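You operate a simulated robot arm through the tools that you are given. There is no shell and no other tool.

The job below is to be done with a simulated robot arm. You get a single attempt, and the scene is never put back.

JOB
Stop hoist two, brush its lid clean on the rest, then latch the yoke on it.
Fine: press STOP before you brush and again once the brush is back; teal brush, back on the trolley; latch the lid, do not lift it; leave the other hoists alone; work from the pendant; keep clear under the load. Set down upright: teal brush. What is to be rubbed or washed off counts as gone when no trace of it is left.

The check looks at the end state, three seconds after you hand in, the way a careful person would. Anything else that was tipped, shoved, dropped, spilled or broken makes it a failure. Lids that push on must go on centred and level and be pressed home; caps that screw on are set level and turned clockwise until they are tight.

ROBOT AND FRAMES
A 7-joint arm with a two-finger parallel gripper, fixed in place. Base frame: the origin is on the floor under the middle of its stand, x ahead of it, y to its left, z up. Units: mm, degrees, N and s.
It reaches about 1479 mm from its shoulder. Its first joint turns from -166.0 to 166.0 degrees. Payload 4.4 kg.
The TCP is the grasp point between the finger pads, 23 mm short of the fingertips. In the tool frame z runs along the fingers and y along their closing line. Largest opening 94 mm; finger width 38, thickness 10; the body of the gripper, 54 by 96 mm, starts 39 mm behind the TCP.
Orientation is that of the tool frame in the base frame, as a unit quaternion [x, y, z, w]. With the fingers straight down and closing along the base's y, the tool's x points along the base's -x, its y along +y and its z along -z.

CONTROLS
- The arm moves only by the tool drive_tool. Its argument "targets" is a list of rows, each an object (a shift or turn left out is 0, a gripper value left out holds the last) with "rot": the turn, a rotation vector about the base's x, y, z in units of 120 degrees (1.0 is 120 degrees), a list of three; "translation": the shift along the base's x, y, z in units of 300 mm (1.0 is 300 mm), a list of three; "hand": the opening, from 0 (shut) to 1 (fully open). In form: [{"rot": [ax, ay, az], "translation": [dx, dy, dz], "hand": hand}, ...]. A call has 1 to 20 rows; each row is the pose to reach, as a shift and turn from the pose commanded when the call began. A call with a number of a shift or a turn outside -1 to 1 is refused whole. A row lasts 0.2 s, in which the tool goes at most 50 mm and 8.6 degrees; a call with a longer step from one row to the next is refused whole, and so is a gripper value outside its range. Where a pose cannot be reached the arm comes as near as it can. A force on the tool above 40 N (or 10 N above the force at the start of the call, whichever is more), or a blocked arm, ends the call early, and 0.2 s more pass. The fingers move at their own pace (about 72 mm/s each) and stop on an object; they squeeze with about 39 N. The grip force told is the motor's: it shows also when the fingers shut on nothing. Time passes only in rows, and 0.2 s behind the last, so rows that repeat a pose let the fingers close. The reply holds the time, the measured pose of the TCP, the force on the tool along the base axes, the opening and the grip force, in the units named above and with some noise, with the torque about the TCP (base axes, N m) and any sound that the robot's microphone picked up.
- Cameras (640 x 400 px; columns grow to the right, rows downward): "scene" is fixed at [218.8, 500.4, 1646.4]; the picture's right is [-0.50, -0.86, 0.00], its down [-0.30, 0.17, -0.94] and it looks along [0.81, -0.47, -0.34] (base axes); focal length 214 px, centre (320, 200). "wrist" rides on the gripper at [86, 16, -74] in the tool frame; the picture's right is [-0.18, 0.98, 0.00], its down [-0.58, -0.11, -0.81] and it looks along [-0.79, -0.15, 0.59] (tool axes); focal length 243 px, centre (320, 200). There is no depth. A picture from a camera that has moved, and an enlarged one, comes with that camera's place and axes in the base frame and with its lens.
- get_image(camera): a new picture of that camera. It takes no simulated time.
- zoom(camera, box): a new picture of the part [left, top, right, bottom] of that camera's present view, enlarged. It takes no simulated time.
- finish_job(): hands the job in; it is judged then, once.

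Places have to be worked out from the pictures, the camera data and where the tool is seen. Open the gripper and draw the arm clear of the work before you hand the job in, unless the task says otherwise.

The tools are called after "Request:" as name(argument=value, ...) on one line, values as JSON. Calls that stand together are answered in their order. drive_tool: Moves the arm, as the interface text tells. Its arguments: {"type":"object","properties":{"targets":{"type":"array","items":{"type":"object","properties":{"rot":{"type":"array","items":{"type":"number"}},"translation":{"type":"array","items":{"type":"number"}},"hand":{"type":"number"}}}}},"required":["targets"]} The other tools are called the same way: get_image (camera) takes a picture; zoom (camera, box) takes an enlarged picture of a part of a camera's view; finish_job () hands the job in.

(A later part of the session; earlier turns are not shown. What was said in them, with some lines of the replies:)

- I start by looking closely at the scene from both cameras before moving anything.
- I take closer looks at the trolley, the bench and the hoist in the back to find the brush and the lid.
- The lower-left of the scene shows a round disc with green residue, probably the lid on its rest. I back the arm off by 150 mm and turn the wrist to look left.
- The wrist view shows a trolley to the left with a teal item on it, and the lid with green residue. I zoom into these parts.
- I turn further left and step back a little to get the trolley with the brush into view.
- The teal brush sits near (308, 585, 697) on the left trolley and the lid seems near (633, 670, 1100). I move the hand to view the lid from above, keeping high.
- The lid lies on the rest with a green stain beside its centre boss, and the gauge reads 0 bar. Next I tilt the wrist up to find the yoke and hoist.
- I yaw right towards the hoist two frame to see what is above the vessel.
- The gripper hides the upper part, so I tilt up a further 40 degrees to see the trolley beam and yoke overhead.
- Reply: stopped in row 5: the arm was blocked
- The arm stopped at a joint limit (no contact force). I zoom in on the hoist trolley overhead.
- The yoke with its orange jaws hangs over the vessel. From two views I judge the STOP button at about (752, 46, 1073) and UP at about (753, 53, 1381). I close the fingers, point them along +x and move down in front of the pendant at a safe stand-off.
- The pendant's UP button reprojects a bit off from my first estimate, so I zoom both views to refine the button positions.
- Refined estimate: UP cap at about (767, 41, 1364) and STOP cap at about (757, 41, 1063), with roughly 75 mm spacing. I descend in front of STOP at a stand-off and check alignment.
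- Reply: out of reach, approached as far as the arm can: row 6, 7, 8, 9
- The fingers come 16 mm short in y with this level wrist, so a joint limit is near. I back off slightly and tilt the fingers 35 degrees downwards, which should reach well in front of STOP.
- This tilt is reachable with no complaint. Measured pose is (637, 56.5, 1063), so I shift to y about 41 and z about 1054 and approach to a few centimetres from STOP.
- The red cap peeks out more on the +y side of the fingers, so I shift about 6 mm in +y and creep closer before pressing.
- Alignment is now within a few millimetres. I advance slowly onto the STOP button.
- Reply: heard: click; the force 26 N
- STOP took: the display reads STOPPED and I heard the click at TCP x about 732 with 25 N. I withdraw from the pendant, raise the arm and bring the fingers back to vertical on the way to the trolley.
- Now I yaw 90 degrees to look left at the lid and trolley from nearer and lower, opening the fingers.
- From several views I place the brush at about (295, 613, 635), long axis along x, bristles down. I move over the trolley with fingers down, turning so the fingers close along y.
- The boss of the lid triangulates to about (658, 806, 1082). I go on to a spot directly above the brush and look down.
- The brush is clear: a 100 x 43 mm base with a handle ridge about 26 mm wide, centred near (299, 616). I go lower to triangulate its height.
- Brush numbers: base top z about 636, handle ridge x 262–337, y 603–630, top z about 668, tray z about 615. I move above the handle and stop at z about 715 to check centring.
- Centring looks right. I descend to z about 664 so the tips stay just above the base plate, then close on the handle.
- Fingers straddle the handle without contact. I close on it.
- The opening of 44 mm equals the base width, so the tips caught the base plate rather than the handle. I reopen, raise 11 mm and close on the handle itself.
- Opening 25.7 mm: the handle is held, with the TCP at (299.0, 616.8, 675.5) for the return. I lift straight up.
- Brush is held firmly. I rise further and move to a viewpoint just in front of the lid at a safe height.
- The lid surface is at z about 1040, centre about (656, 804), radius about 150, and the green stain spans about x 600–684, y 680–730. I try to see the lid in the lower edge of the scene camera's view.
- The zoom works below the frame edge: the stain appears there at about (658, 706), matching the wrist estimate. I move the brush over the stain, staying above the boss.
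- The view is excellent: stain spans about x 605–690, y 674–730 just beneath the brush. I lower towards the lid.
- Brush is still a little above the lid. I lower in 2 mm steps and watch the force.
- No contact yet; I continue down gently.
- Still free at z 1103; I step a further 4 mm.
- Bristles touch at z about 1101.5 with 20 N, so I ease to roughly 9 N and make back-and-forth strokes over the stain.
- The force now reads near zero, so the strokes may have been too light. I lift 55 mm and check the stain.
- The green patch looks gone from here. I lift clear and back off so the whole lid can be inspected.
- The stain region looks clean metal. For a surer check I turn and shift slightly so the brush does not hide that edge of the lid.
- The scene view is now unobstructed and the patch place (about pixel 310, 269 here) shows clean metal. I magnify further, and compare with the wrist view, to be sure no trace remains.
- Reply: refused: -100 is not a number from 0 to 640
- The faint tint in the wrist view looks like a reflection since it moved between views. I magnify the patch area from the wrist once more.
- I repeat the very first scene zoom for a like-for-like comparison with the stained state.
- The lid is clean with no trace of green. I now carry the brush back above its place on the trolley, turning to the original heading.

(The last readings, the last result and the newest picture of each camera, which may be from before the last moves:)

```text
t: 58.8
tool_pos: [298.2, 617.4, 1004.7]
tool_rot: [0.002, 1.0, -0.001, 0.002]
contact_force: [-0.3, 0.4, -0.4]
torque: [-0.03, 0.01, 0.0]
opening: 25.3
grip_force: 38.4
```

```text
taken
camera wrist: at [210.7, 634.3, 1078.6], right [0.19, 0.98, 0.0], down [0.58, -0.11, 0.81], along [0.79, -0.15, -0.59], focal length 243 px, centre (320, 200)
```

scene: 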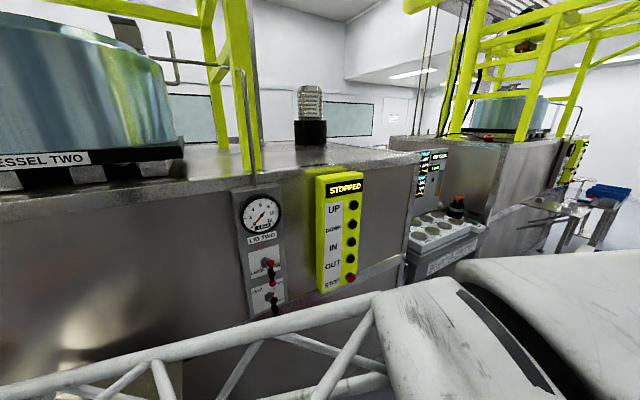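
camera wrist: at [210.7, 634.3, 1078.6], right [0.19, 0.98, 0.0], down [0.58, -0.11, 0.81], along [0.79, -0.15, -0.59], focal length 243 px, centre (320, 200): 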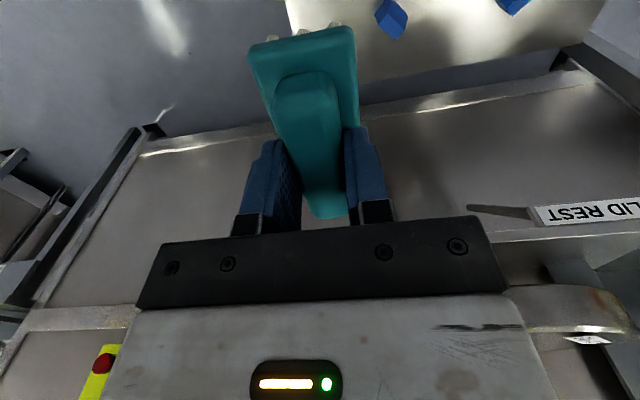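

I am above the brush's place at (298, 617). I descend to about z 720.

Request:
drive_tool(targets=[{"translation": [0.002, 0, -0.14]}, {"translation": [0.002, 0, -0.28]}, {"translation": [0.002, 0, -0.42]}, {"translation": [0.002, 0, -0.56]}, {"translation": [0.002, 0, -0.7]}, {"translation": [0.002, 0, -0.82]}, {"translation": [0.002, 0, -0.9]}, {"translation": [0.002, 0, -0.949]}, {"translation": [0.002, 0, -0.949]}])

Request:
get_image(camera="wrist")

```text
t: 60.8
tool_pos: [296.1, 619.1, 723.2]
tool_rot: [0.001, 1.0, 0.0, 0.002]
contact_force: [0.1, -0.8, -1.1]
torque: [0.0, -0.01, 0.01]
opening: 25.6
grip_force: 39.1
```

```text
taken
camera wrist: at [209.5, 634.3, 795.5], right [0.19, 0.98, 0.0], down [0.58, -0.11, 0.81], along [0.79, -0.15, -0.59], focal length 243 px, centre (320, 200)
```

wrist: 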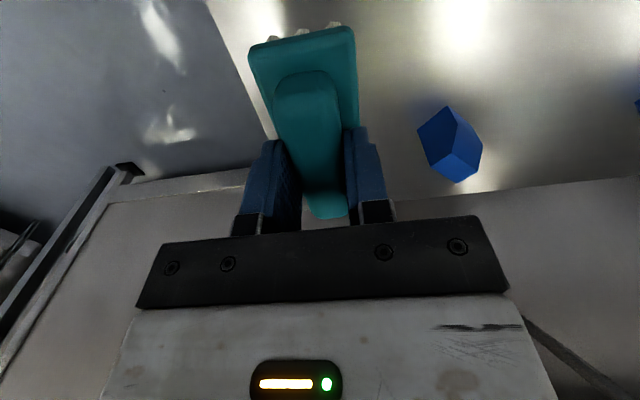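

Close to the original spot; I trim x and y by about 2 mm and lower to z about 681.

Request:
drive_tool(targets=[{"translation": [0.008, -0.006, -0.04]}, {"translation": [0.008, -0.006, -0.09]}, {"translation": [0.008, -0.006, -0.125]}, {"translation": [0.008, -0.006, -0.14]}, {"translation": [0.008, -0.006, -0.14]}])

```text
t: 62.0
tool_pos: [300.6, 615.5, 680.9]
tool_rot: [0.0, 1.0, 0.0, 0.002]
contact_force: [0.5, 0.3, -0.4]
torque: [0.04, -0.02, 0.0]
opening: 25.5
grip_force: 38.7
```

No contact yet at z 681. I lower in small steps until I feel the tray.

Request:
drive_tool(targets=[{"translation": [0, 0, -0.006]}, {"translation": [0, 0, -0.012]}, {"translation": [0, 0, -0.017]}, {"translation": [0, 0, -0.017]}])

```text
t: 63.0
tool_pos: [300.7, 616.5, 675.4]
tool_rot: [0.001, 1.0, 0.0, 0.002]
contact_force: [-0.1, -0.7, -1.3]
torque: [0.02, -0.01, 0.02]
opening: 25.2
grip_force: 39.4
```

Request:
drive_tool(targets=[{"translation": [0, 0, -0.004]}, {"translation": [0, 0, -0.007]}, {"translation": [0, 0, -0.007]}])

```text
t: 63.8
tool_pos: [300.8, 616.2, 673.7]
tool_rot: [0.001, 1.0, 0.001, 0.002]
contact_force: [-0.8, -3.5, 27.9]
torque: [-0.1, -0.05, 0.02]
opening: 25.5
grip_force: 39.2
```

Touching the tray with 28 N at z 673.7. I ease up about 1 mm to unload, then open the fingers gently.

Request:
drive_tool(targets=[{"translation": [0, 0, 0.003]}, {"translation": [0, 0, 0.004]}, {"translation": [0, 0, 0.004], "hand": 0.4}, {"translation": [0, 0, 0.004], "hand": 0.55}, {"translation": [0, 0, 0.004], "hand": 0.7}, {"translation": [0, 0, 0.004], "hand": 0.7}])

Request:
get_image(camera="wrist")

```text
t: 65.2
tool_pos: [300.1, 616.2, 674.4]
tool_rot: [0.001, 1.0, 0.0, 0.003]
contact_force: [-0.3, -1.0, 0.1]
torque: [0.0, -0.02, 0.0]
opening: 65.7
grip_force: 0.1
```

```text
taken
camera wrist: at [212.7, 632.8, 747.3], right [0.19, 0.98, 0.0], down [0.58, -0.11, 0.81], along [0.79, -0.15, -0.59], focal length 243 px, centre (320, 200)
```

wrist: 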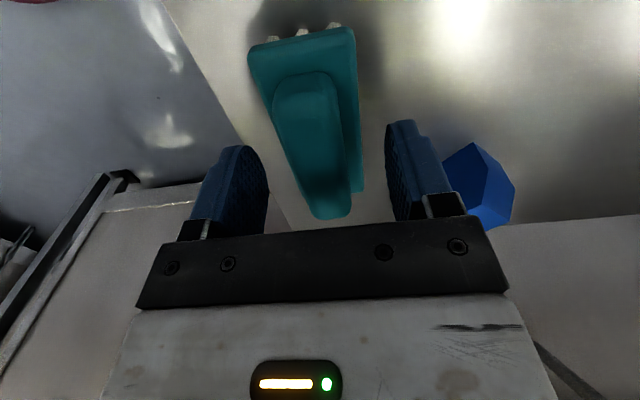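

The brush stands upright where it was. I rise straight up.

Request:
drive_tool(targets=[{"translation": [0, 0, 0.05], "hand": 0.75}, {"translation": [0, 0, 0.12]}, {"translation": [0, 0, 0.24]}, {"translation": [0, 0, 0.38]}, {"translation": [0, 0, 0.52]}, {"translation": [0, 0, 0.66]}, {"translation": [0, 0, 0.8]}, {"translation": [0, 0, 0.92]}, {"translation": [0, 0, 1.0]}])

Request:
get_image(camera="wrist")

```text
t: 67.2
tool_pos: [305.1, 617.0, 986.8]
tool_rot: [0.004, 1.0, 0.009, 0.005]
contact_force: [0.3, 0.6, -1.0]
torque: [-0.06, -0.05, 0.05]
opening: 70.3
grip_force: 0.0
```

```text
taken
camera wrist: at [216.3, 633.0, 1060.1], right [0.19, 0.98, 0.02], down [0.57, -0.13, 0.81], along [0.8, -0.14, -0.59], focal length 243 px, centre (320, 200)
```

wrist: 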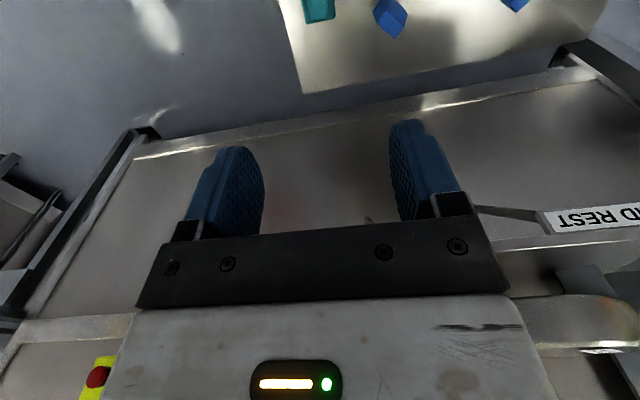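

Brush is in place on the trolley. I rise and swing to a viewpoint where the open hand gives a clear look at the lid again.

Request:
drive_tool(targets=[{"translation": [0, 0, 0.14], "hand": 1}, {"translation": [0, 0, 0.28]}, {"translation": [0, 0, 0.42]}, {"translation": [0, -0.04, 0.56]}, {"translation": [0.04, -0.12, 0.68], "rot": [0, 0, 0.05]}, {"translation": [0.09, -0.22, 0.78], "rot": [0, 0, 0.11]}, {"translation": [0.15, -0.32, 0.86], "rot": [0, 0, 0.17]}, {"translation": [0.21, -0.43, 0.92], "rot": [0, 0, 0.23]}, {"translation": [0.28, -0.54, 0.97], "rot": [0, 0, 0.29]}, {"translation": [0.36, -0.64, 1.0], "rot": [0, 0, 0.35]}, {"translation": [0.44, -0.74, 1.0], "rot": [0, 0, 0.41]}, {"translation": [0.52, -0.84, 1.0], "rot": [0, 0, 0.47]}, {"translation": [0.58, -0.9, 1.0], "rot": [0, 0, 0.53]}, {"translation": [0.6, -0.94, 1.0], "rot": [0, 0, 0.58]}, {"translation": [0.6, -0.94, 1.0], "rot": [0, 0, 0.58]}])

Request:
get_image(camera="wrist")

Request:
get_image(camera="scene")

```text
t: 70.4
tool_pos: [480.2, 334.4, 1274.6]
tool_rot: [-0.57, 0.821, 0.001, 0.001]
contact_force: [0.6, -0.6, -0.9]
torque: [0.02, -0.01, -0.01]
opening: 94.1
grip_force: 0.1
```

```text
taken
camera wrist: at [434.0, 259.1, 1347.4], right [-0.86, 0.52, 0.0], down [0.31, 0.5, 0.81], along [0.42, 0.69, -0.59], focal length 243 px, centre (320, 200)
```

wrist: 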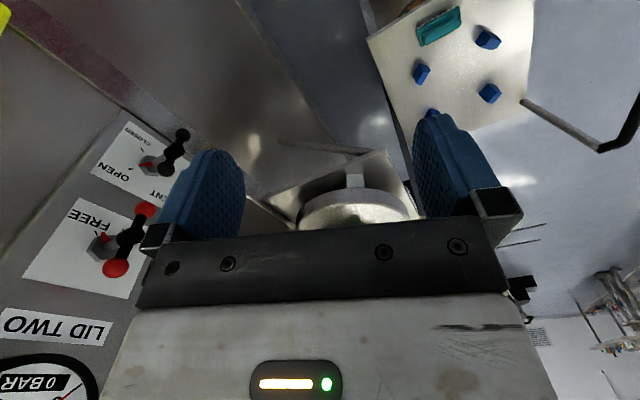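

```text
taken
```

scene: 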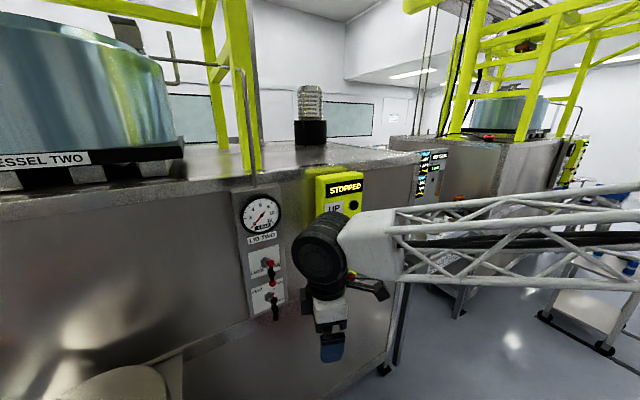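

I zoom in on the lever panel to read the lock and vent lever positions, and on the lid from the scene.

Request:
zoom(camera="wrist", box=[0, 110, 200, 240])

Request:
zoom(camera="scene", box=[235, 240, 300, 330])

Request:
zoom(camera="scene", box=[0, 399, 240, 400])

Request:
zoom(camera="wrist", box=[280, 140, 440, 235])

```text
3.08 times, centred on (100, 175) of wrist
camera zoom: at [434.0, 259.1, 1347.4], right [-0.86, 0.52, 0.0], down [0.31, 0.5, 0.81], along [0.42, 0.69, -0.59], focal length 746 px, centre (997, 277)
```

zoom: 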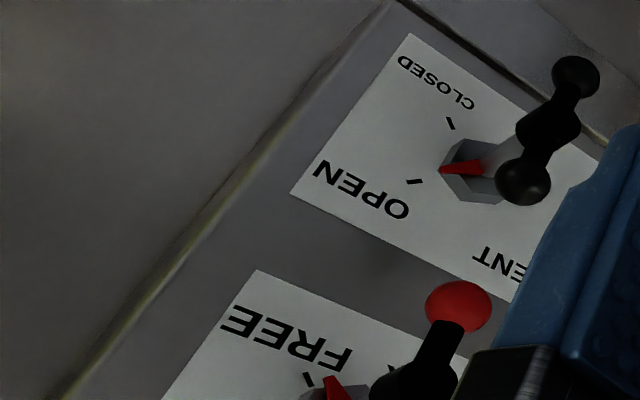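

```text
4.44 times, centred on (268, 285) of scene
camera zoom: at [218.8, 500.4, 1646.4], right [-0.5, -0.86, 0.0], down [-0.3, 0.17, -0.94], along [0.81, -0.47, -0.34], focal length 953 px, centre (553, -178)
```

zoom: 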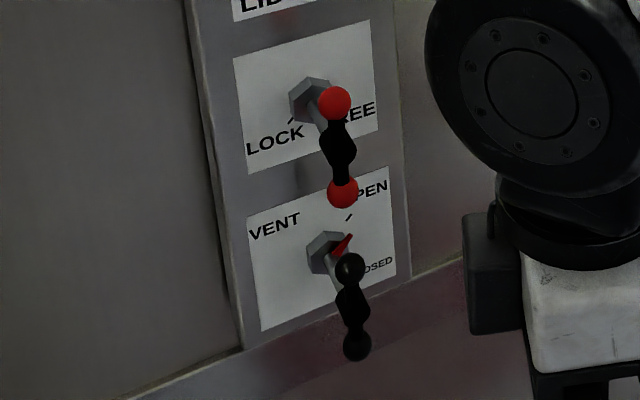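

```text
2.67 times, centred on (120, 400) of scene
camera zoom: at [218.8, 500.4, 1646.4], right [-0.5, -0.86, 0.0], down [-0.3, 0.17, -0.94], along [0.81, -0.47, -0.34], focal length 572 px, centre (853, -332)
```

zoom: 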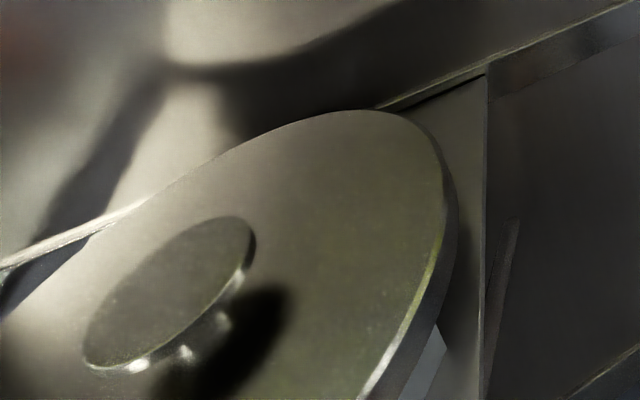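

```text
4.00 times, centred on (360, 188) of wrist
camera zoom: at [434.0, 259.1, 1347.4], right [-0.86, 0.52, 0.0], down [0.31, 0.5, 0.81], along [0.42, 0.69, -0.59], focal length 970 px, centre (160, 250)
```

zoom: 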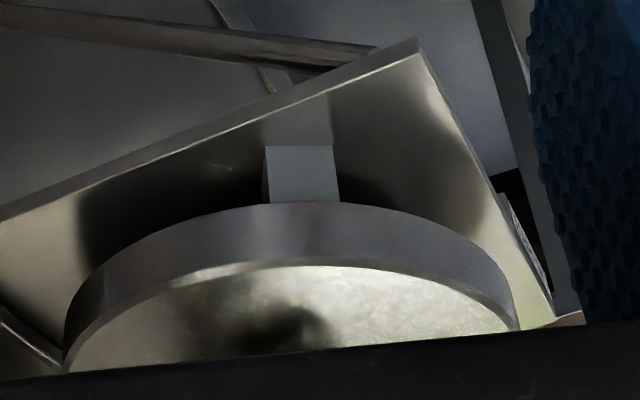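

The lid is spotless, and the LOCK lever is at FREE with the vent OPEN, which I leave alone. I return to the pendant: first swing back, close the fingers, and face +x.

Request:
drive_tool(targets=[{"translation": [0.0, -0.07, 0.01], "rot": [0, 0, -0.058], "hand": 0}, {"translation": [0.0, -0.14, 0.02], "rot": [0, 0, -0.116]}, {"translation": [0.0, -0.21, 0.03], "rot": [0, 0, -0.174]}, {"translation": [0.0, -0.28, 0.04], "rot": [0, 0, -0.232]}, {"translation": [0.03, -0.35, 0.04], "rot": [0, 0, -0.29]}, {"translation": [0.06, -0.42, 0.04], "rot": [0, 0, -0.348]}, {"translation": [0.09, -0.5, 0.04], "rot": [0, 0, -0.406]}, {"translation": [0.12, -0.58, 0.04], "rot": [0, 0, -0.464]}, {"translation": [0.15, -0.66, 0.04], "rot": [0, 0, -0.522]}, {"translation": [0.17, -0.74, 0.04], "rot": [0, 0, -0.58]}, {"translation": [0.17, -0.74, 0.04], "rot": [0, 0, -0.58]}])

```text
t: 72.8
tool_pos: [531.5, 112.1, 1286.2]
tool_rot: [0.001, 1.0, 0.0, 0.002]
contact_force: [-0.1, 0.4, 0.3]
torque: [0.0, 0.01, -0.04]
opening: 0.0
grip_force: 38.9
```

Facing the pendant with ψ = 0. I tilt the fingers to the same 35-degree-down pressing attitude as before and descend to the stand-off in front of STOP.

Request:
drive_tool(targets=[{"translation": [0.0, -0.02, -0.08], "rot": [0, -0.05, 0]}, {"translation": [0.0, -0.05, -0.17], "rot": [0, -0.1, 0]}, {"translation": [0.02, -0.08, -0.26], "rot": [0, -0.15, 0]}, {"translation": [0.05, -0.11, -0.35], "rot": [0, -0.2, 0]}, {"translation": [0.1, -0.14, -0.44], "rot": [0, -0.25, 0]}, {"translation": [0.15, -0.17, -0.53], "rot": [0, -0.3, 0]}, {"translation": [0.2, -0.2, -0.62], "rot": [0, -0.35, 0]}, {"translation": [0.26, -0.22, -0.7], "rot": [0, -0.4, 0]}, {"translation": [0.32, -0.22, -0.777], "rot": [0, -0.4583, 0]}, {"translation": [0.395, -0.22, -0.777], "rot": [0, -0.4583, 0]}, {"translation": [0.395, -0.22, -0.777], "rot": [0, -0.4583, 0]}])

Request:
zoom(camera="wrist", box=[220, 50, 480, 230])

```text
t: 75.2
tool_pos: [650.8, 45.7, 1053.5]
tool_rot: [0.002, 0.886, 0.001, 0.463]
contact_force: [-0.7, 0.3, 0.5]
torque: [0.02, -0.01, 0.01]
opening: 0.1
grip_force: 38.9
```

```text
2.22 times, centred on (350, 140) of wrist
camera zoom: at [538.5, 62.7, 1023.6], right [0.11, 0.98, 0.15], down [-0.33, -0.11, 0.94], along [0.94, -0.15, 0.31], focal length 539 px, centre (253, 333)
```

zoom: 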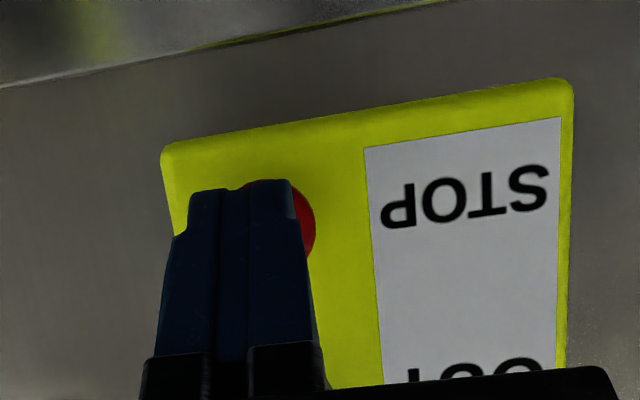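

I am at (651, 46, 1053), same attitude as before. I advance and press STOP again at x about 731.

Request:
drive_tool(targets=[{"translation": [0.08, 0, 0]}, {"translation": [0.15, 0, 0]}, {"translation": [0.2, 0, 0]}, {"translation": [0.22, 0, 0]}, {"translation": [0.24, 0, 0]}, {"translation": [0.25, 0, 0]}, {"translation": [0.26, 0, 0]}, {"translation": [0.268, 0, 0]}])

Request:
zoom(camera="scene", box=[300, 160, 400, 310])

```text
t: 77.0
tool_pos: [729.7, 47.2, 1053.7]
tool_rot: [0.001, 0.886, 0.001, 0.463]
contact_force: [-11.8, 1.5, 3.7]
torque: [-0.05, -0.14, 0.04]
opening: 0.2
grip_force: 39.3
heard: click
```

```text
2.67 times, centred on (350, 235) of scene
camera zoom: at [218.8, 500.4, 1646.4], right [-0.5, -0.86, 0.0], down [-0.3, 0.17, -0.94], along [0.81, -0.47, -0.34], focal length 572 px, centre (240, 107)
```

zoom: 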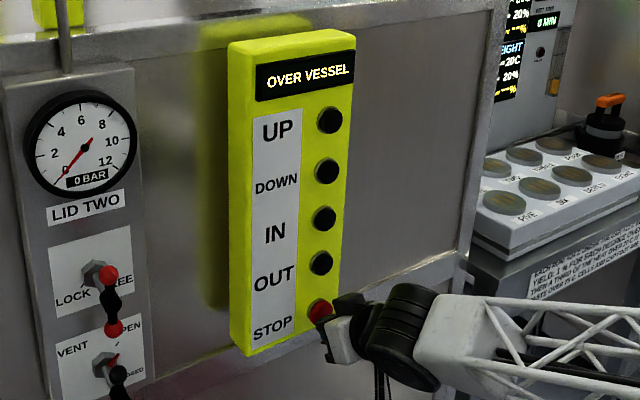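

The hoist is released (display back to OVER VESSEL). I withdraw 60 mm, and rise to the OUT button, judged at about (766, 44, 1144).

Request:
drive_tool(targets=[{"translation": [-0.1, 0, 0]}, {"translation": [-0.2, 0, 0]}, {"translation": [-0.2, 0, 0.1]}, {"translation": [-0.2, -0.003, 0.2]}, {"translation": [-0.2, -0.003, 0.292]}, {"translation": [-0.15, -0.003, 0.292]}, {"translation": [-0.15, -0.003, 0.292]}])

Request:
zoom(camera="wrist", box=[220, 50, 480, 230])

Request:
zoom(camera="scene", box=[300, 160, 400, 310])

```text
t: 78.6
tool_pos: [684.8, 43.9, 1141.5]
tool_rot: [0.001, 0.886, 0.0, 0.463]
contact_force: [0.6, 0.5, -0.1]
torque: [0.02, -0.02, -0.02]
opening: 0.1
grip_force: 38.9
```

```text
2.22 times, centred on (350, 140) of wrist
camera zoom: at [574.2, 61.5, 1111.8], right [0.11, 0.98, 0.15], down [-0.33, -0.11, 0.94], along [0.94, -0.15, 0.31], focal length 539 px, centre (253, 333)
```

zoom: 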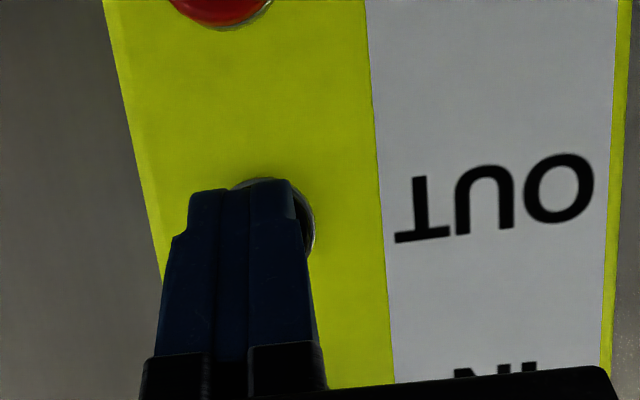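

```text
2.67 times, centred on (350, 235) of scene
camera zoom: at [218.8, 500.4, 1646.4], right [-0.5, -0.86, 0.0], down [-0.3, 0.17, -0.94], along [0.81, -0.47, -0.34], focal length 572 px, centre (240, 107)
```

zoom: 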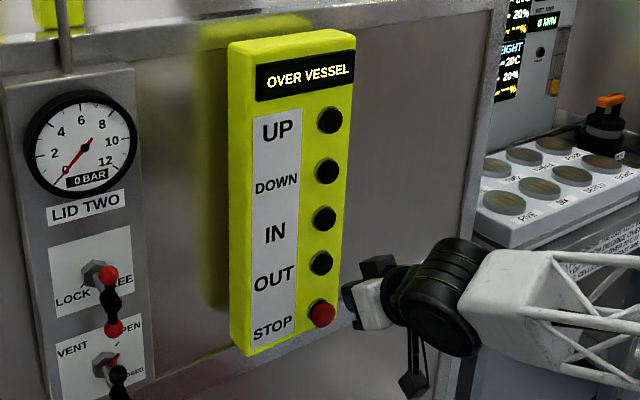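

The fingertip lines up with OUT. I advance to press it and hold briefly to see how the display responds.

Request:
drive_tool(targets=[{"translation": [0.07, 0.006, 0]}, {"translation": [0.12, 0.006, 0]}, {"translation": [0.14, 0.006, 0]}, {"translation": [0.15, 0.006, 0]}, {"translation": [0.16, 0.006, 0]}, {"translation": [0.17, 0.006, 0]}, {"translation": [0.175, 0.006, 0]}, {"translation": [0.175, 0.006, 0]}])

Request:
zoom(camera="scene", box=[300, 160, 400, 310])

Request:
get_image(camera="scene")

```text
t: 80.4
tool_pos: [738.3, 48.2, 1141.0]
tool_rot: [0.001, 0.886, 0.001, 0.463]
contact_force: [-1.9, 0.4, -1.3]
torque: [0.01, 0.02, 0.01]
opening: 0.0
grip_force: 38.9
heard: click
```

```text
2.67 times, centred on (350, 235) of scene
camera zoom: at [218.8, 500.4, 1646.4], right [-0.5, -0.86, 0.0], down [-0.3, 0.17, -0.94], along [0.81, -0.47, -0.34], focal length 572 px, centre (240, 107)
```

zoom: 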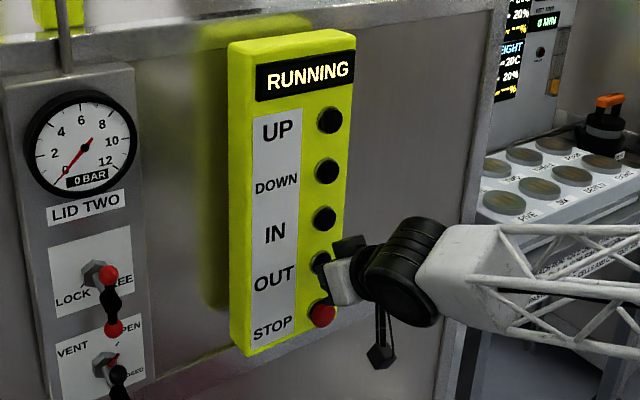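

```text
taken
```

scene: 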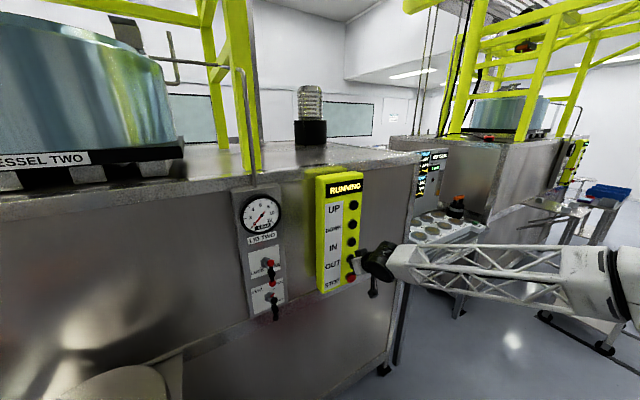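

OUT is accepted: the display reads RUNNING. I hold the button position and let time pass while the hoist travels.

Request:
drive_tool(targets=[{"translation": [0, 0, 0]}, {"translation": [0, 0, 0]}, {"translation": [0, 0, 0]}, {"translation": [0, 0, 0]}, {"translation": [0, 0, 0]}, {"translation": [0, 0, 0]}, {"translation": [0, 0, 0]}, {"translation": [0, 0, 0]}, {"translation": [0, 0, 0]}, {"translation": [0, 0, 0]}])

Request:
zoom(camera="scene", box=[300, 160, 400, 310])

Request:
zoom(camera="scene", box=[0, 398, 240, 400])

Request:
zoom(camera="scene", box=[0, 0, 320, 2])

```text
t: 82.6
tool_pos: [738.0, 46.1, 1141.3]
tool_rot: [0.0, 0.886, 0.001, 0.464]
contact_force: [-2.9, 0.1, -0.8]
torque: [-0.03, -0.01, 0.01]
opening: 0.0
grip_force: 39.2
```

```text
2.67 times, centred on (350, 235) of scene
camera zoom: at [218.8, 500.4, 1646.4], right [-0.5, -0.86, 0.0], down [-0.3, 0.17, -0.94], along [0.81, -0.47, -0.34], focal length 572 px, centre (240, 107)
```

zoom: 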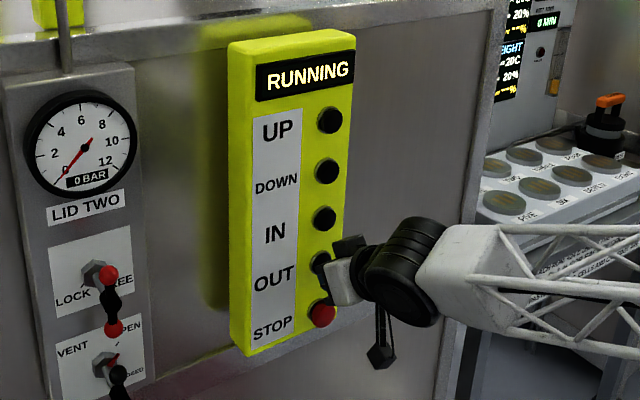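

```text
2.67 times, centred on (120, 399) of scene
camera zoom: at [218.8, 500.4, 1646.4], right [-0.5, -0.86, 0.0], down [-0.3, 0.17, -0.94], along [0.81, -0.47, -0.34], focal length 572 px, centre (853, -331)
```

zoom: 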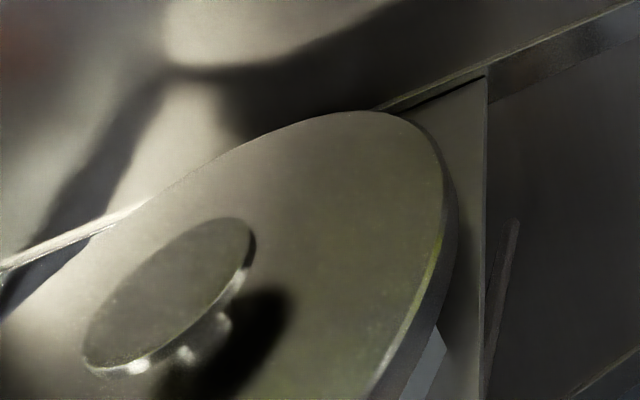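

```text
2.00 times, centred on (160, 1) of scene
camera zoom: at [218.8, 500.4, 1646.4], right [-0.5, -0.86, 0.0], down [-0.3, 0.17, -0.94], along [0.81, -0.47, -0.34], focal length 429 px, centre (640, 598)
```

zoom: 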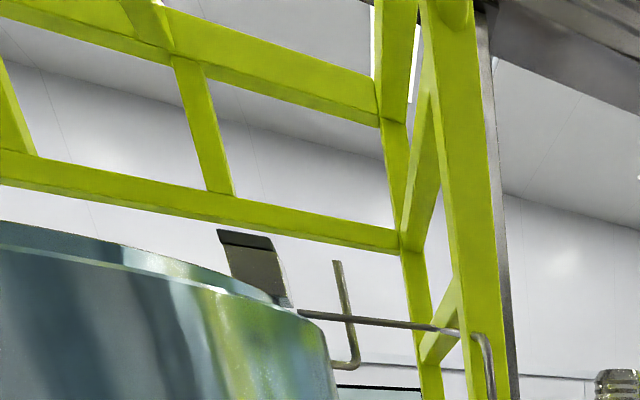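

Still RUNNING after two seconds; I keep waiting on the button.

Request:
drive_tool(targets=[{"translation": [0, 0, 0]}, {"translation": [0, 0, 0]}, {"translation": [0, 0, 0]}, {"translation": [0, 0, 0]}, {"translation": [0, 0, 0]}, {"translation": [0, 0, 0]}, {"translation": [0, 0, 0]}, {"translation": [0, 0, 0]}, {"translation": [0, 0, 0]}, {"translation": [0, 0, 0]}, {"translation": [0, 0, 0]}, {"translation": [0, 0, 0]}, {"translation": [0, 0, 0]}, {"translation": [0, 0, 0]}, {"translation": [0, 0, 0]}])

Request:
zoom(camera="scene", box=[300, 160, 400, 310])

Request:
zoom(camera="scene", box=[0, 0, 640, 2])

```text
t: 85.8
tool_pos: [737.6, 47.2, 1141.6]
tool_rot: [0.001, 0.886, 0.0, 0.464]
contact_force: [-3.2, 0.8, 0.1]
torque: [-0.01, -0.02, 0.0]
opening: 0.0
grip_force: 39.1
```

```text
2.67 times, centred on (350, 235) of scene
camera zoom: at [218.8, 500.4, 1646.4], right [-0.5, -0.86, 0.0], down [-0.3, 0.17, -0.94], along [0.81, -0.47, -0.34], focal length 572 px, centre (240, 107)
```

zoom: 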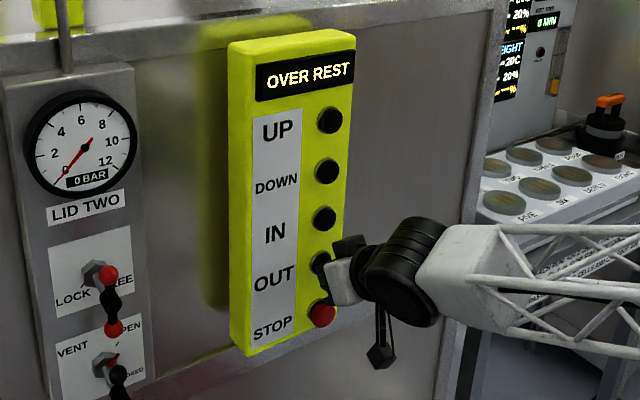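

```text
1.00 times, centred on (320, 1) of scene (not enlarged: the box is as wide or as high as the picture)
camera zoom: at [218.8, 500.4, 1646.4], right [-0.5, -0.86, 0.0], down [-0.3, 0.17, -0.94], along [0.81, -0.47, -0.34], focal length 214 px, centre (320, 399)
```

zoom: 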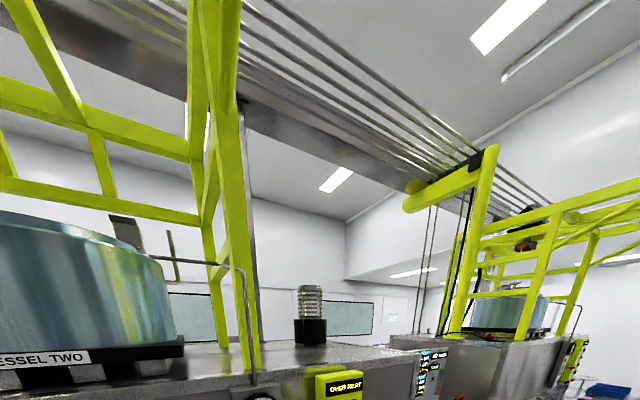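

The display reads OVER REST. I withdraw, rise about 149 mm to the DOWN button (z about 1291) and check alignment.

Request:
drive_tool(targets=[{"translation": [-0.08, 0, 0]}, {"translation": [-0.18, 0, 0]}, {"translation": [-0.2, 0, 0.1]}, {"translation": [-0.2, 0, 0.2]}, {"translation": [-0.2, 0, 0.3]}, {"translation": [-0.2, 0, 0.4]}, {"translation": [-0.2, 0, 0.497]}, {"translation": [-0.175, 0, 0.497]}, {"translation": [-0.175, 0, 0.497]}])

Request:
zoom(camera="wrist", box=[220, 50, 480, 230])

Request:
get_image(camera="scene")

```text
t: 87.8
tool_pos: [685.9, 48.2, 1289.3]
tool_rot: [0.001, 0.886, 0.001, 0.463]
contact_force: [-0.2, -0.3, 0.9]
torque: [0.02, -0.06, 0.04]
opening: 0.0
grip_force: 39.2
```

```text
2.22 times, centred on (350, 140) of wrist
camera zoom: at [573.8, 63.7, 1259.5], right [0.11, 0.98, 0.15], down [-0.33, -0.11, 0.94], along [0.94, -0.15, 0.31], focal length 539 px, centre (253, 333)
```

zoom: 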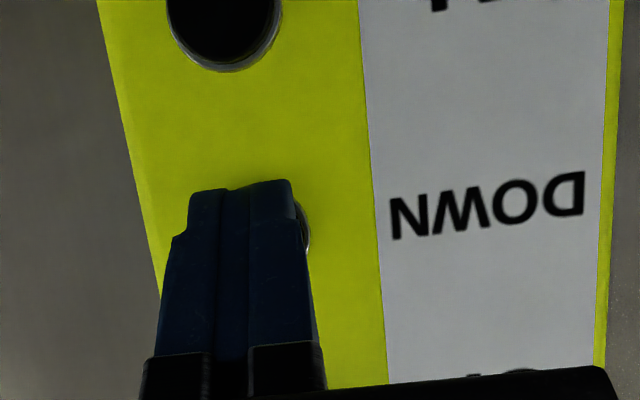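

```text
taken
```

scene: 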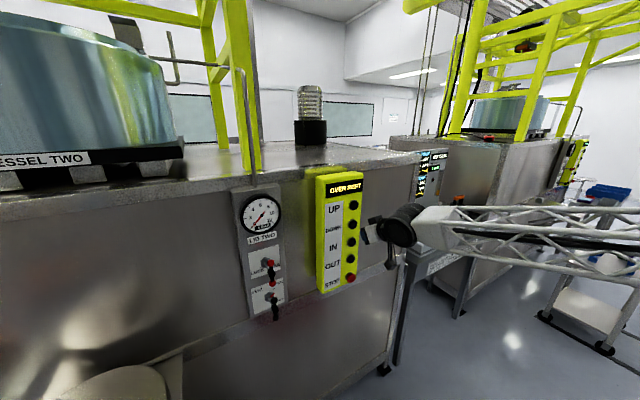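

DOWN sits right behind the fingertip, and the rest is clear beneath the yoke. I press DOWN.

Request:
drive_tool(targets=[{"translation": [0.07, -0.003, 0.006]}, {"translation": [0.12, -0.003, 0.006]}, {"translation": [0.14, -0.003, 0.006]}, {"translation": [0.15, -0.003, 0.006]}, {"translation": [0.16, -0.003, 0.006]}, {"translation": [0.168, -0.003, 0.006]}, {"translation": [0.174, -0.003, 0.006]}, {"translation": [0.174, -0.003, 0.006]}])

Request:
zoom(camera="scene", box=[300, 160, 400, 310])

Request:
zoom(camera="scene", box=[0, 398, 240, 400])

```text
t: 89.6
tool_pos: [735.5, 46.6, 1292.5]
tool_rot: [0.001, 0.886, 0.001, 0.463]
contact_force: [-2.8, 1.2, -0.7]
torque: [0.03, 0.01, 0.0]
opening: 0.3
grip_force: 39.5
heard: click
```

```text
2.67 times, centred on (350, 235) of scene
camera zoom: at [218.8, 500.4, 1646.4], right [-0.5, -0.86, 0.0], down [-0.3, 0.17, -0.94], along [0.81, -0.47, -0.34], focal length 572 px, centre (240, 107)
```

zoom: 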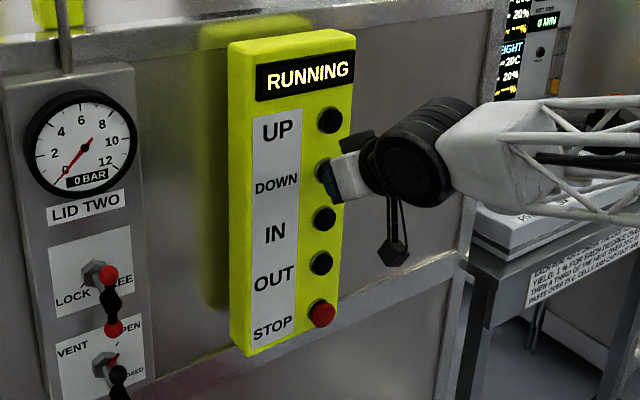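

```text
2.67 times, centred on (120, 399) of scene
camera zoom: at [218.8, 500.4, 1646.4], right [-0.5, -0.86, 0.0], down [-0.3, 0.17, -0.94], along [0.81, -0.47, -0.34], focal length 572 px, centre (853, -331)
```

zoom: 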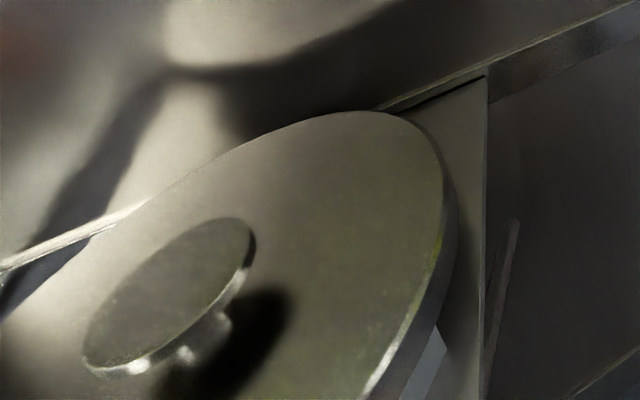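

DOWN runs. I hold while the yoke comes down, checking the display and the lid at intervals.

Request:
drive_tool(targets=[{"translation": [0, 0, 0]}, {"translation": [0, 0, 0]}, {"translation": [0, 0, 0]}, {"translation": [0, 0, 0]}, {"translation": [0, 0, 0]}, {"translation": [0, 0, 0]}, {"translation": [0, 0, 0]}, {"translation": [0, 0, 0]}, {"translation": [0, 0, 0]}, {"translation": [0, 0, 0]}])

Request:
zoom(camera="scene", box=[300, 160, 400, 310])

Request:
zoom(camera="scene", box=[0, 398, 240, 400])

```text
t: 91.8
tool_pos: [736.9, 46.6, 1290.8]
tool_rot: [0.001, 0.886, 0.001, 0.463]
contact_force: [-2.9, -0.7, 0.9]
torque: [-0.02, -0.01, 0.01]
opening: 0.1
grip_force: 39.1
```

```text
2.67 times, centred on (350, 235) of scene
camera zoom: at [218.8, 500.4, 1646.4], right [-0.5, -0.86, 0.0], down [-0.3, 0.17, -0.94], along [0.81, -0.47, -0.34], focal length 572 px, centre (240, 107)
```

zoom: 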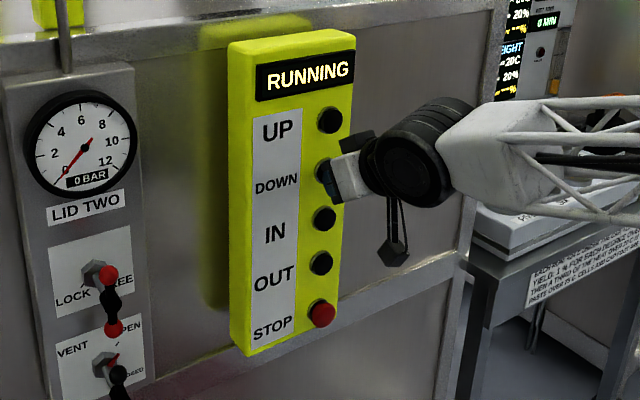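

```text
2.67 times, centred on (120, 399) of scene
camera zoom: at [218.8, 500.4, 1646.4], right [-0.5, -0.86, 0.0], down [-0.3, 0.17, -0.94], along [0.81, -0.47, -0.34], focal length 572 px, centre (853, -331)
```

zoom: 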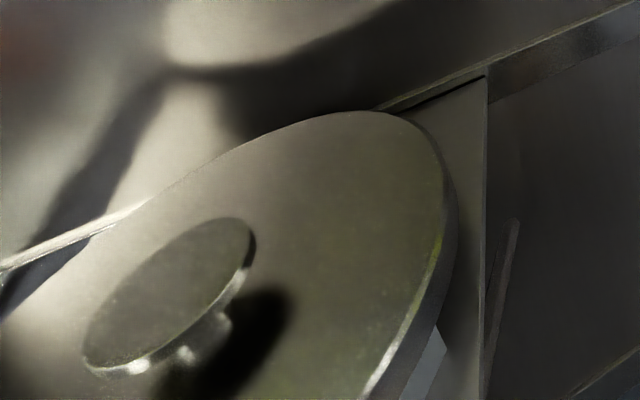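

Still RUNNING and no yoke in view yet; I keep holding.

Request:
drive_tool(targets=[{"translation": [0, 0, 0]}, {"translation": [0, 0, 0]}, {"translation": [0, 0, 0]}, {"translation": [0, 0, 0]}, {"translation": [0, 0, 0]}, {"translation": [0, 0, 0]}, {"translation": [0, 0, 0]}, {"translation": [0, 0, 0]}, {"translation": [0, 0, 0]}, {"translation": [0, 0, 0]}])

Request:
zoom(camera="scene", box=[300, 160, 400, 310])

Request:
zoom(camera="scene", box=[0, 398, 240, 400])

```text
t: 94.0
tool_pos: [736.6, 46.0, 1291.8]
tool_rot: [0.001, 0.886, 0.0, 0.464]
contact_force: [-2.7, -0.3, 0.3]
torque: [-0.03, -0.01, 0.01]
opening: 0.0
grip_force: 38.6
```

```text
2.67 times, centred on (350, 235) of scene
camera zoom: at [218.8, 500.4, 1646.4], right [-0.5, -0.86, 0.0], down [-0.3, 0.17, -0.94], along [0.81, -0.47, -0.34], focal length 572 px, centre (240, 107)
```

zoom: 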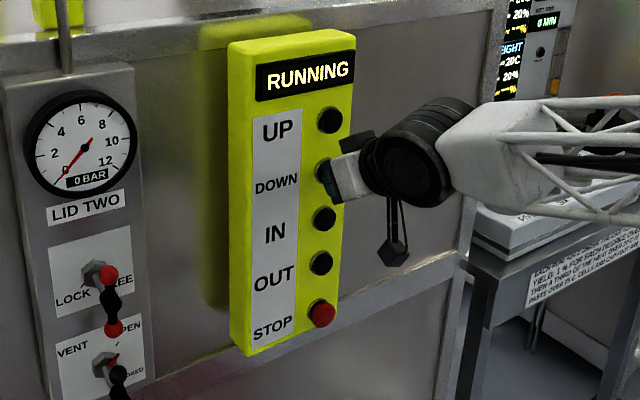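

```text
2.67 times, centred on (120, 399) of scene
camera zoom: at [218.8, 500.4, 1646.4], right [-0.5, -0.86, 0.0], down [-0.3, 0.17, -0.94], along [0.81, -0.47, -0.34], focal length 572 px, centre (853, -331)
```

zoom: 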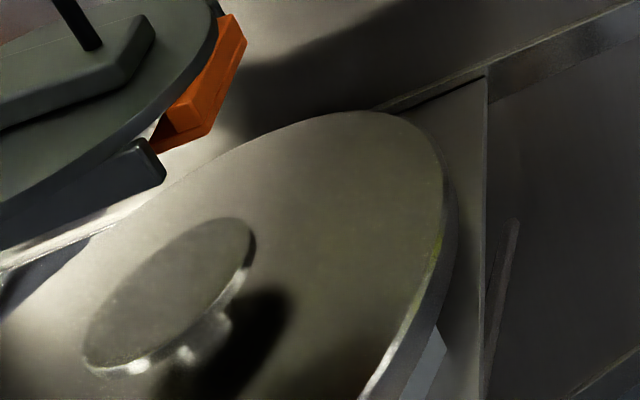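

The yoke is now visible descending over the lid's knob. I keep holding with close checks.

Request:
drive_tool(targets=[{"translation": [0, 0, 0]}, {"translation": [0, 0, 0]}, {"translation": [0, 0, 0]}, {"translation": [0, 0, 0]}])

Request:
zoom(camera="scene", box=[300, 160, 400, 310])

Request:
zoom(camera="scene", box=[0, 398, 240, 400])

```text
t: 95.0
tool_pos: [737.4, 47.8, 1291.1]
tool_rot: [0.001, 0.886, 0.0, 0.463]
contact_force: [-2.9, -0.5, -1.0]
torque: [0.0, -0.01, 0.02]
opening: 0.0
grip_force: 39.1
```

```text
2.67 times, centred on (350, 235) of scene
camera zoom: at [218.8, 500.4, 1646.4], right [-0.5, -0.86, 0.0], down [-0.3, 0.17, -0.94], along [0.81, -0.47, -0.34], focal length 572 px, centre (240, 107)
```

zoom: 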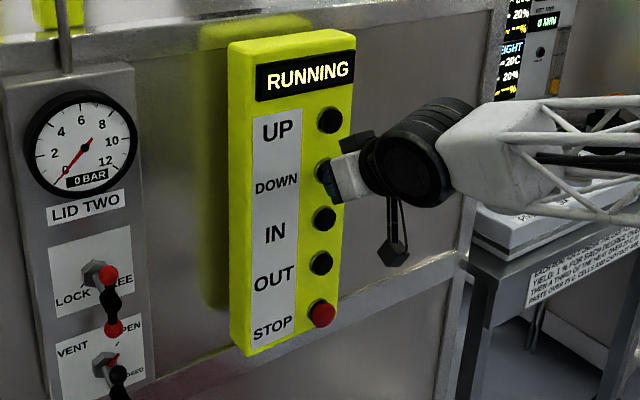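

```text
2.67 times, centred on (120, 399) of scene
camera zoom: at [218.8, 500.4, 1646.4], right [-0.5, -0.86, 0.0], down [-0.3, 0.17, -0.94], along [0.81, -0.47, -0.34], focal length 572 px, centre (853, -331)
```

zoom: 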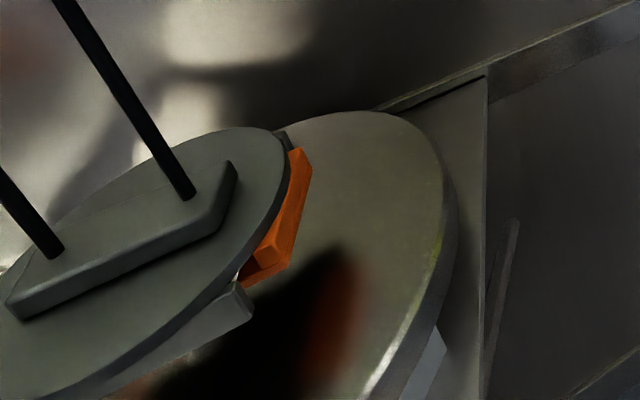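

The yoke is almost on the knob; a short further wait.

Request:
drive_tool(targets=[{"translation": [0, 0, 0]}, {"translation": [0, 0, 0]}, {"translation": [0, 0, 0]}])

Request:
zoom(camera="scene", box=[300, 160, 400, 310])

Request:
zoom(camera="scene", box=[0, 398, 240, 400])

```text
t: 95.8
tool_pos: [737.3, 47.3, 1292.3]
tool_rot: [0.001, 0.886, 0.0, 0.463]
contact_force: [-4.0, -0.5, -0.7]
torque: [0.02, -0.01, 0.02]
opening: 0.3
grip_force: 39.3
```

```text
2.67 times, centred on (350, 235) of scene
camera zoom: at [218.8, 500.4, 1646.4], right [-0.5, -0.86, 0.0], down [-0.3, 0.17, -0.94], along [0.81, -0.47, -0.34], focal length 572 px, centre (240, 107)
```

zoom: 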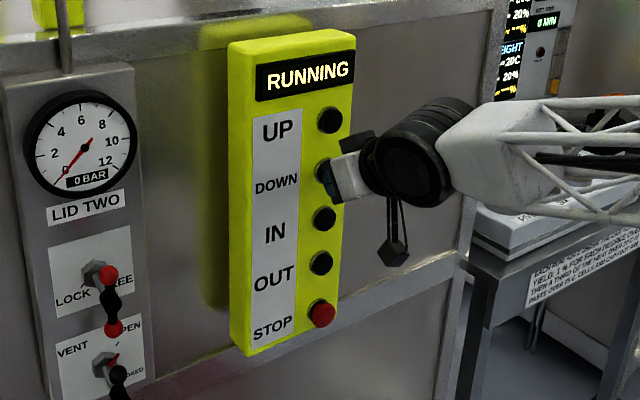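

```text
2.67 times, centred on (120, 399) of scene
camera zoom: at [218.8, 500.4, 1646.4], right [-0.5, -0.86, 0.0], down [-0.3, 0.17, -0.94], along [0.81, -0.47, -0.34], focal length 572 px, centre (853, -331)
```

zoom: 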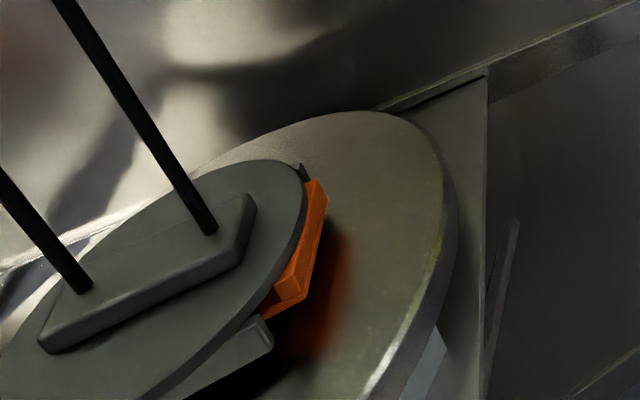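

Request:
drive_tool(targets=[{"translation": [0, 0, 0]}, {"translation": [0, 0, 0]}, {"translation": [0, 0, 0]}])

Request:
zoom(camera="scene", box=[300, 160, 400, 310])

Request:
zoom(camera="scene", box=[0, 398, 240, 400])

```text
t: 96.6
tool_pos: [737.4, 46.9, 1291.7]
tool_rot: [0.001, 0.886, 0.001, 0.464]
contact_force: [-2.1, 0.0, 0.0]
torque: [0.0, -0.03, 0.02]
opening: 0.0
grip_force: 38.6
```

```text
2.67 times, centred on (350, 235) of scene
camera zoom: at [218.8, 500.4, 1646.4], right [-0.5, -0.86, 0.0], down [-0.3, 0.17, -0.94], along [0.81, -0.47, -0.34], focal length 572 px, centre (240, 107)
```

zoom: 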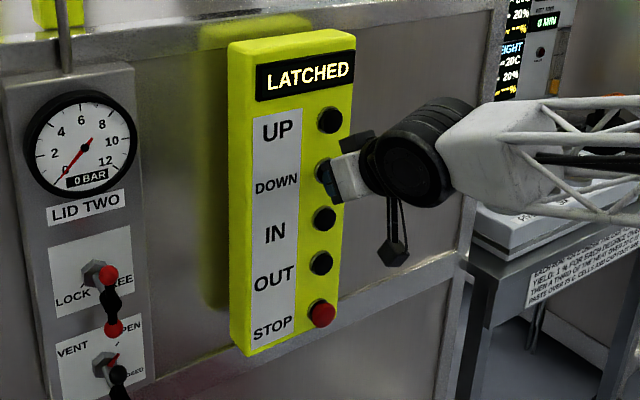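

```text
2.67 times, centred on (120, 399) of scene
camera zoom: at [218.8, 500.4, 1646.4], right [-0.5, -0.86, 0.0], down [-0.3, 0.17, -0.94], along [0.81, -0.47, -0.34], focal length 572 px, centre (853, -331)
```

zoom: 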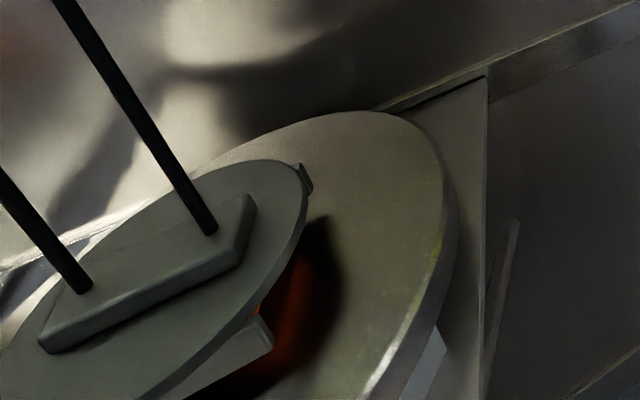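

The display reads LATCHED and the orange jaws have closed under the knob. I withdraw straight back from the pendant, then raise and open the hand clear of everything.

Request:
drive_tool(targets=[{"translation": [-0.08, 0, 0]}, {"translation": [-0.2, 0, 0]}, {"translation": [-0.35, 0, 0]}, {"translation": [-0.48, 0, 0.0], "rot": [0, 0.05, 0]}, {"translation": [-0.56, 0, 0.05], "rot": [0, 0.1, 0]}, {"translation": [-0.62, 0.03, 0.1], "rot": [0, 0.15, 0]}, {"translation": [-0.68, 0.06, 0.15], "rot": [0, 0.2, 0], "hand": 1}, {"translation": [-0.72, 0.09, 0.2], "rot": [0, 0.25, 0]}, {"translation": [-0.74, 0.12, 0.25], "rot": [0, 0.3, 0]}, {"translation": [-0.76, 0.15, 0.3], "rot": [0, 0.35, 0]}, {"translation": [-0.78, 0.18, 0.35], "rot": [0, 0.4, 0]}, {"translation": [-0.8, 0.2, 0.4], "rot": [0, 0.4583, 0]}, {"translation": [-0.8, 0.2, 0.4], "rot": [0, 0.4583, 0]}])

Request:
get_image(camera="scene")

Request:
zoom(camera="scene", box=[0, 398, 240, 400])

```text
t: 99.4
tool_pos: [496.4, 105.7, 1410.7]
tool_rot: [0.0, 1.0, 0.0, 0.001]
contact_force: [-0.5, -0.2, 0.5]
torque: [-0.03, -0.01, 0.01]
opening: 94.3
grip_force: 0.0
```

```text
taken
```

scene: 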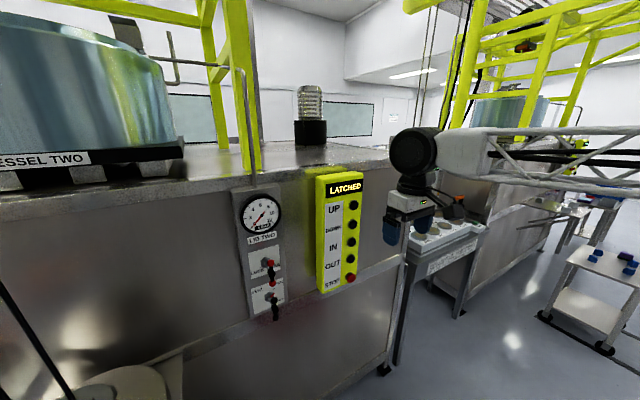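

```text
2.67 times, centred on (120, 399) of scene
camera zoom: at [218.8, 500.4, 1646.4], right [-0.5, -0.86, 0.0], down [-0.3, 0.17, -0.94], along [0.81, -0.47, -0.34], focal length 572 px, centre (853, -331)
```

zoom: 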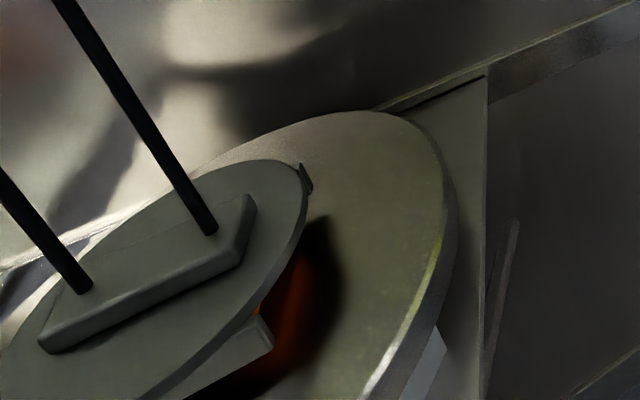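

LATCHED is confirmed with the arm clear. I turn the wrist once to verify the brush still stands on the trolley.

Request:
drive_tool(targets=[{"rot": [0, 0, 0.07]}, {"rot": [0, 0, 0.14]}, {"rot": [0, 0, 0.21]}, {"rot": [0, 0, 0.28]}, {"translation": [-0.05, 0, 0.02], "rot": [0, 0, 0.35]}, {"translation": [-0.1, 0, 0.04], "rot": [0, 0, 0.42]}, {"translation": [-0.15, 0, 0.06], "rot": [0, 0, 0.49]}, {"translation": [-0.2, 0, 0.08], "rot": [0, 0, 0.56]}, {"translation": [-0.25, 0, 0.1], "rot": [0, 0, 0.63]}, {"translation": [-0.25, 0, 0.1], "rot": [0, 0, 0.69]}, {"translation": [-0.25, 0, 0.1], "rot": [0, 0, 0.69]}])

Request:
get_image(camera="wrist")

Request:
zoom(camera="wrist", box=[290, 0, 450, 110])

```text
t: 101.8
tool_pos: [422.2, 106.8, 1439.7]
tool_rot: [-0.661, 0.751, 0.001, 0.001]
contact_force: [-0.8, 0.1, -0.2]
torque: [0.02, 0.02, -0.02]
opening: 94.0
grip_force: 0.1
```

```text
taken
camera wrist: at [394.5, 23.2, 1514.1], right [-0.95, 0.31, 0.0], down [0.18, 0.56, 0.81], along [0.25, 0.77, -0.59], focal length 243 px, centre (320, 200)
```

wrist: 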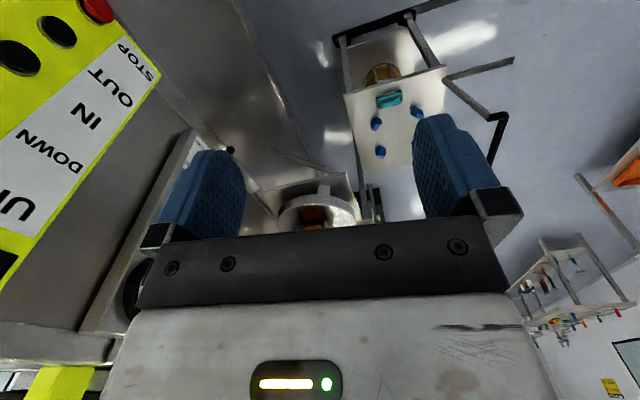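

```text
3.64 times, centred on (370, 55) of wrist
camera zoom: at [394.5, 23.2, 1514.1], right [-0.95, 0.31, 0.0], down [0.18, 0.56, 0.81], along [0.25, 0.77, -0.59], focal length 882 px, centre (138, 727)
```

zoom: 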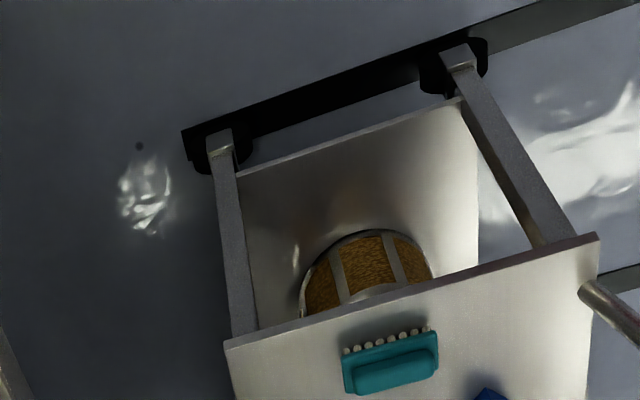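

The brush stands upright on the trolley, the lid is clean and latched on its rest, and the open hand is clear of the work and the load. I hand in the job.

Request:
finish_job()

```text
The job is handed in.
```

Hoist two's lid is clean and the yoke is latched on it. It is still on its rest and was not lifted, and the job is handed in.

- **STOP:** I pressed it before brushing (display read STOPPED) and again once the brush was back, which returned the display to OVER VESSEL.
- **Brushing:** The green stain came off with the teal brush. Views from both cameras afterwards showed no trace of it.
- **Brush:** It stands upright in its original place on the trolley.
- **Latching:** From the pendant I ran OUT to OVER REST, then DOWN. The display read LATCHED and the orange jaws closed under the lid's knob.
- **Left alone:** I did not touch the other hoists or the LOCK and VENT levers. The arm stayed clear of the load and ended with the gripper open.
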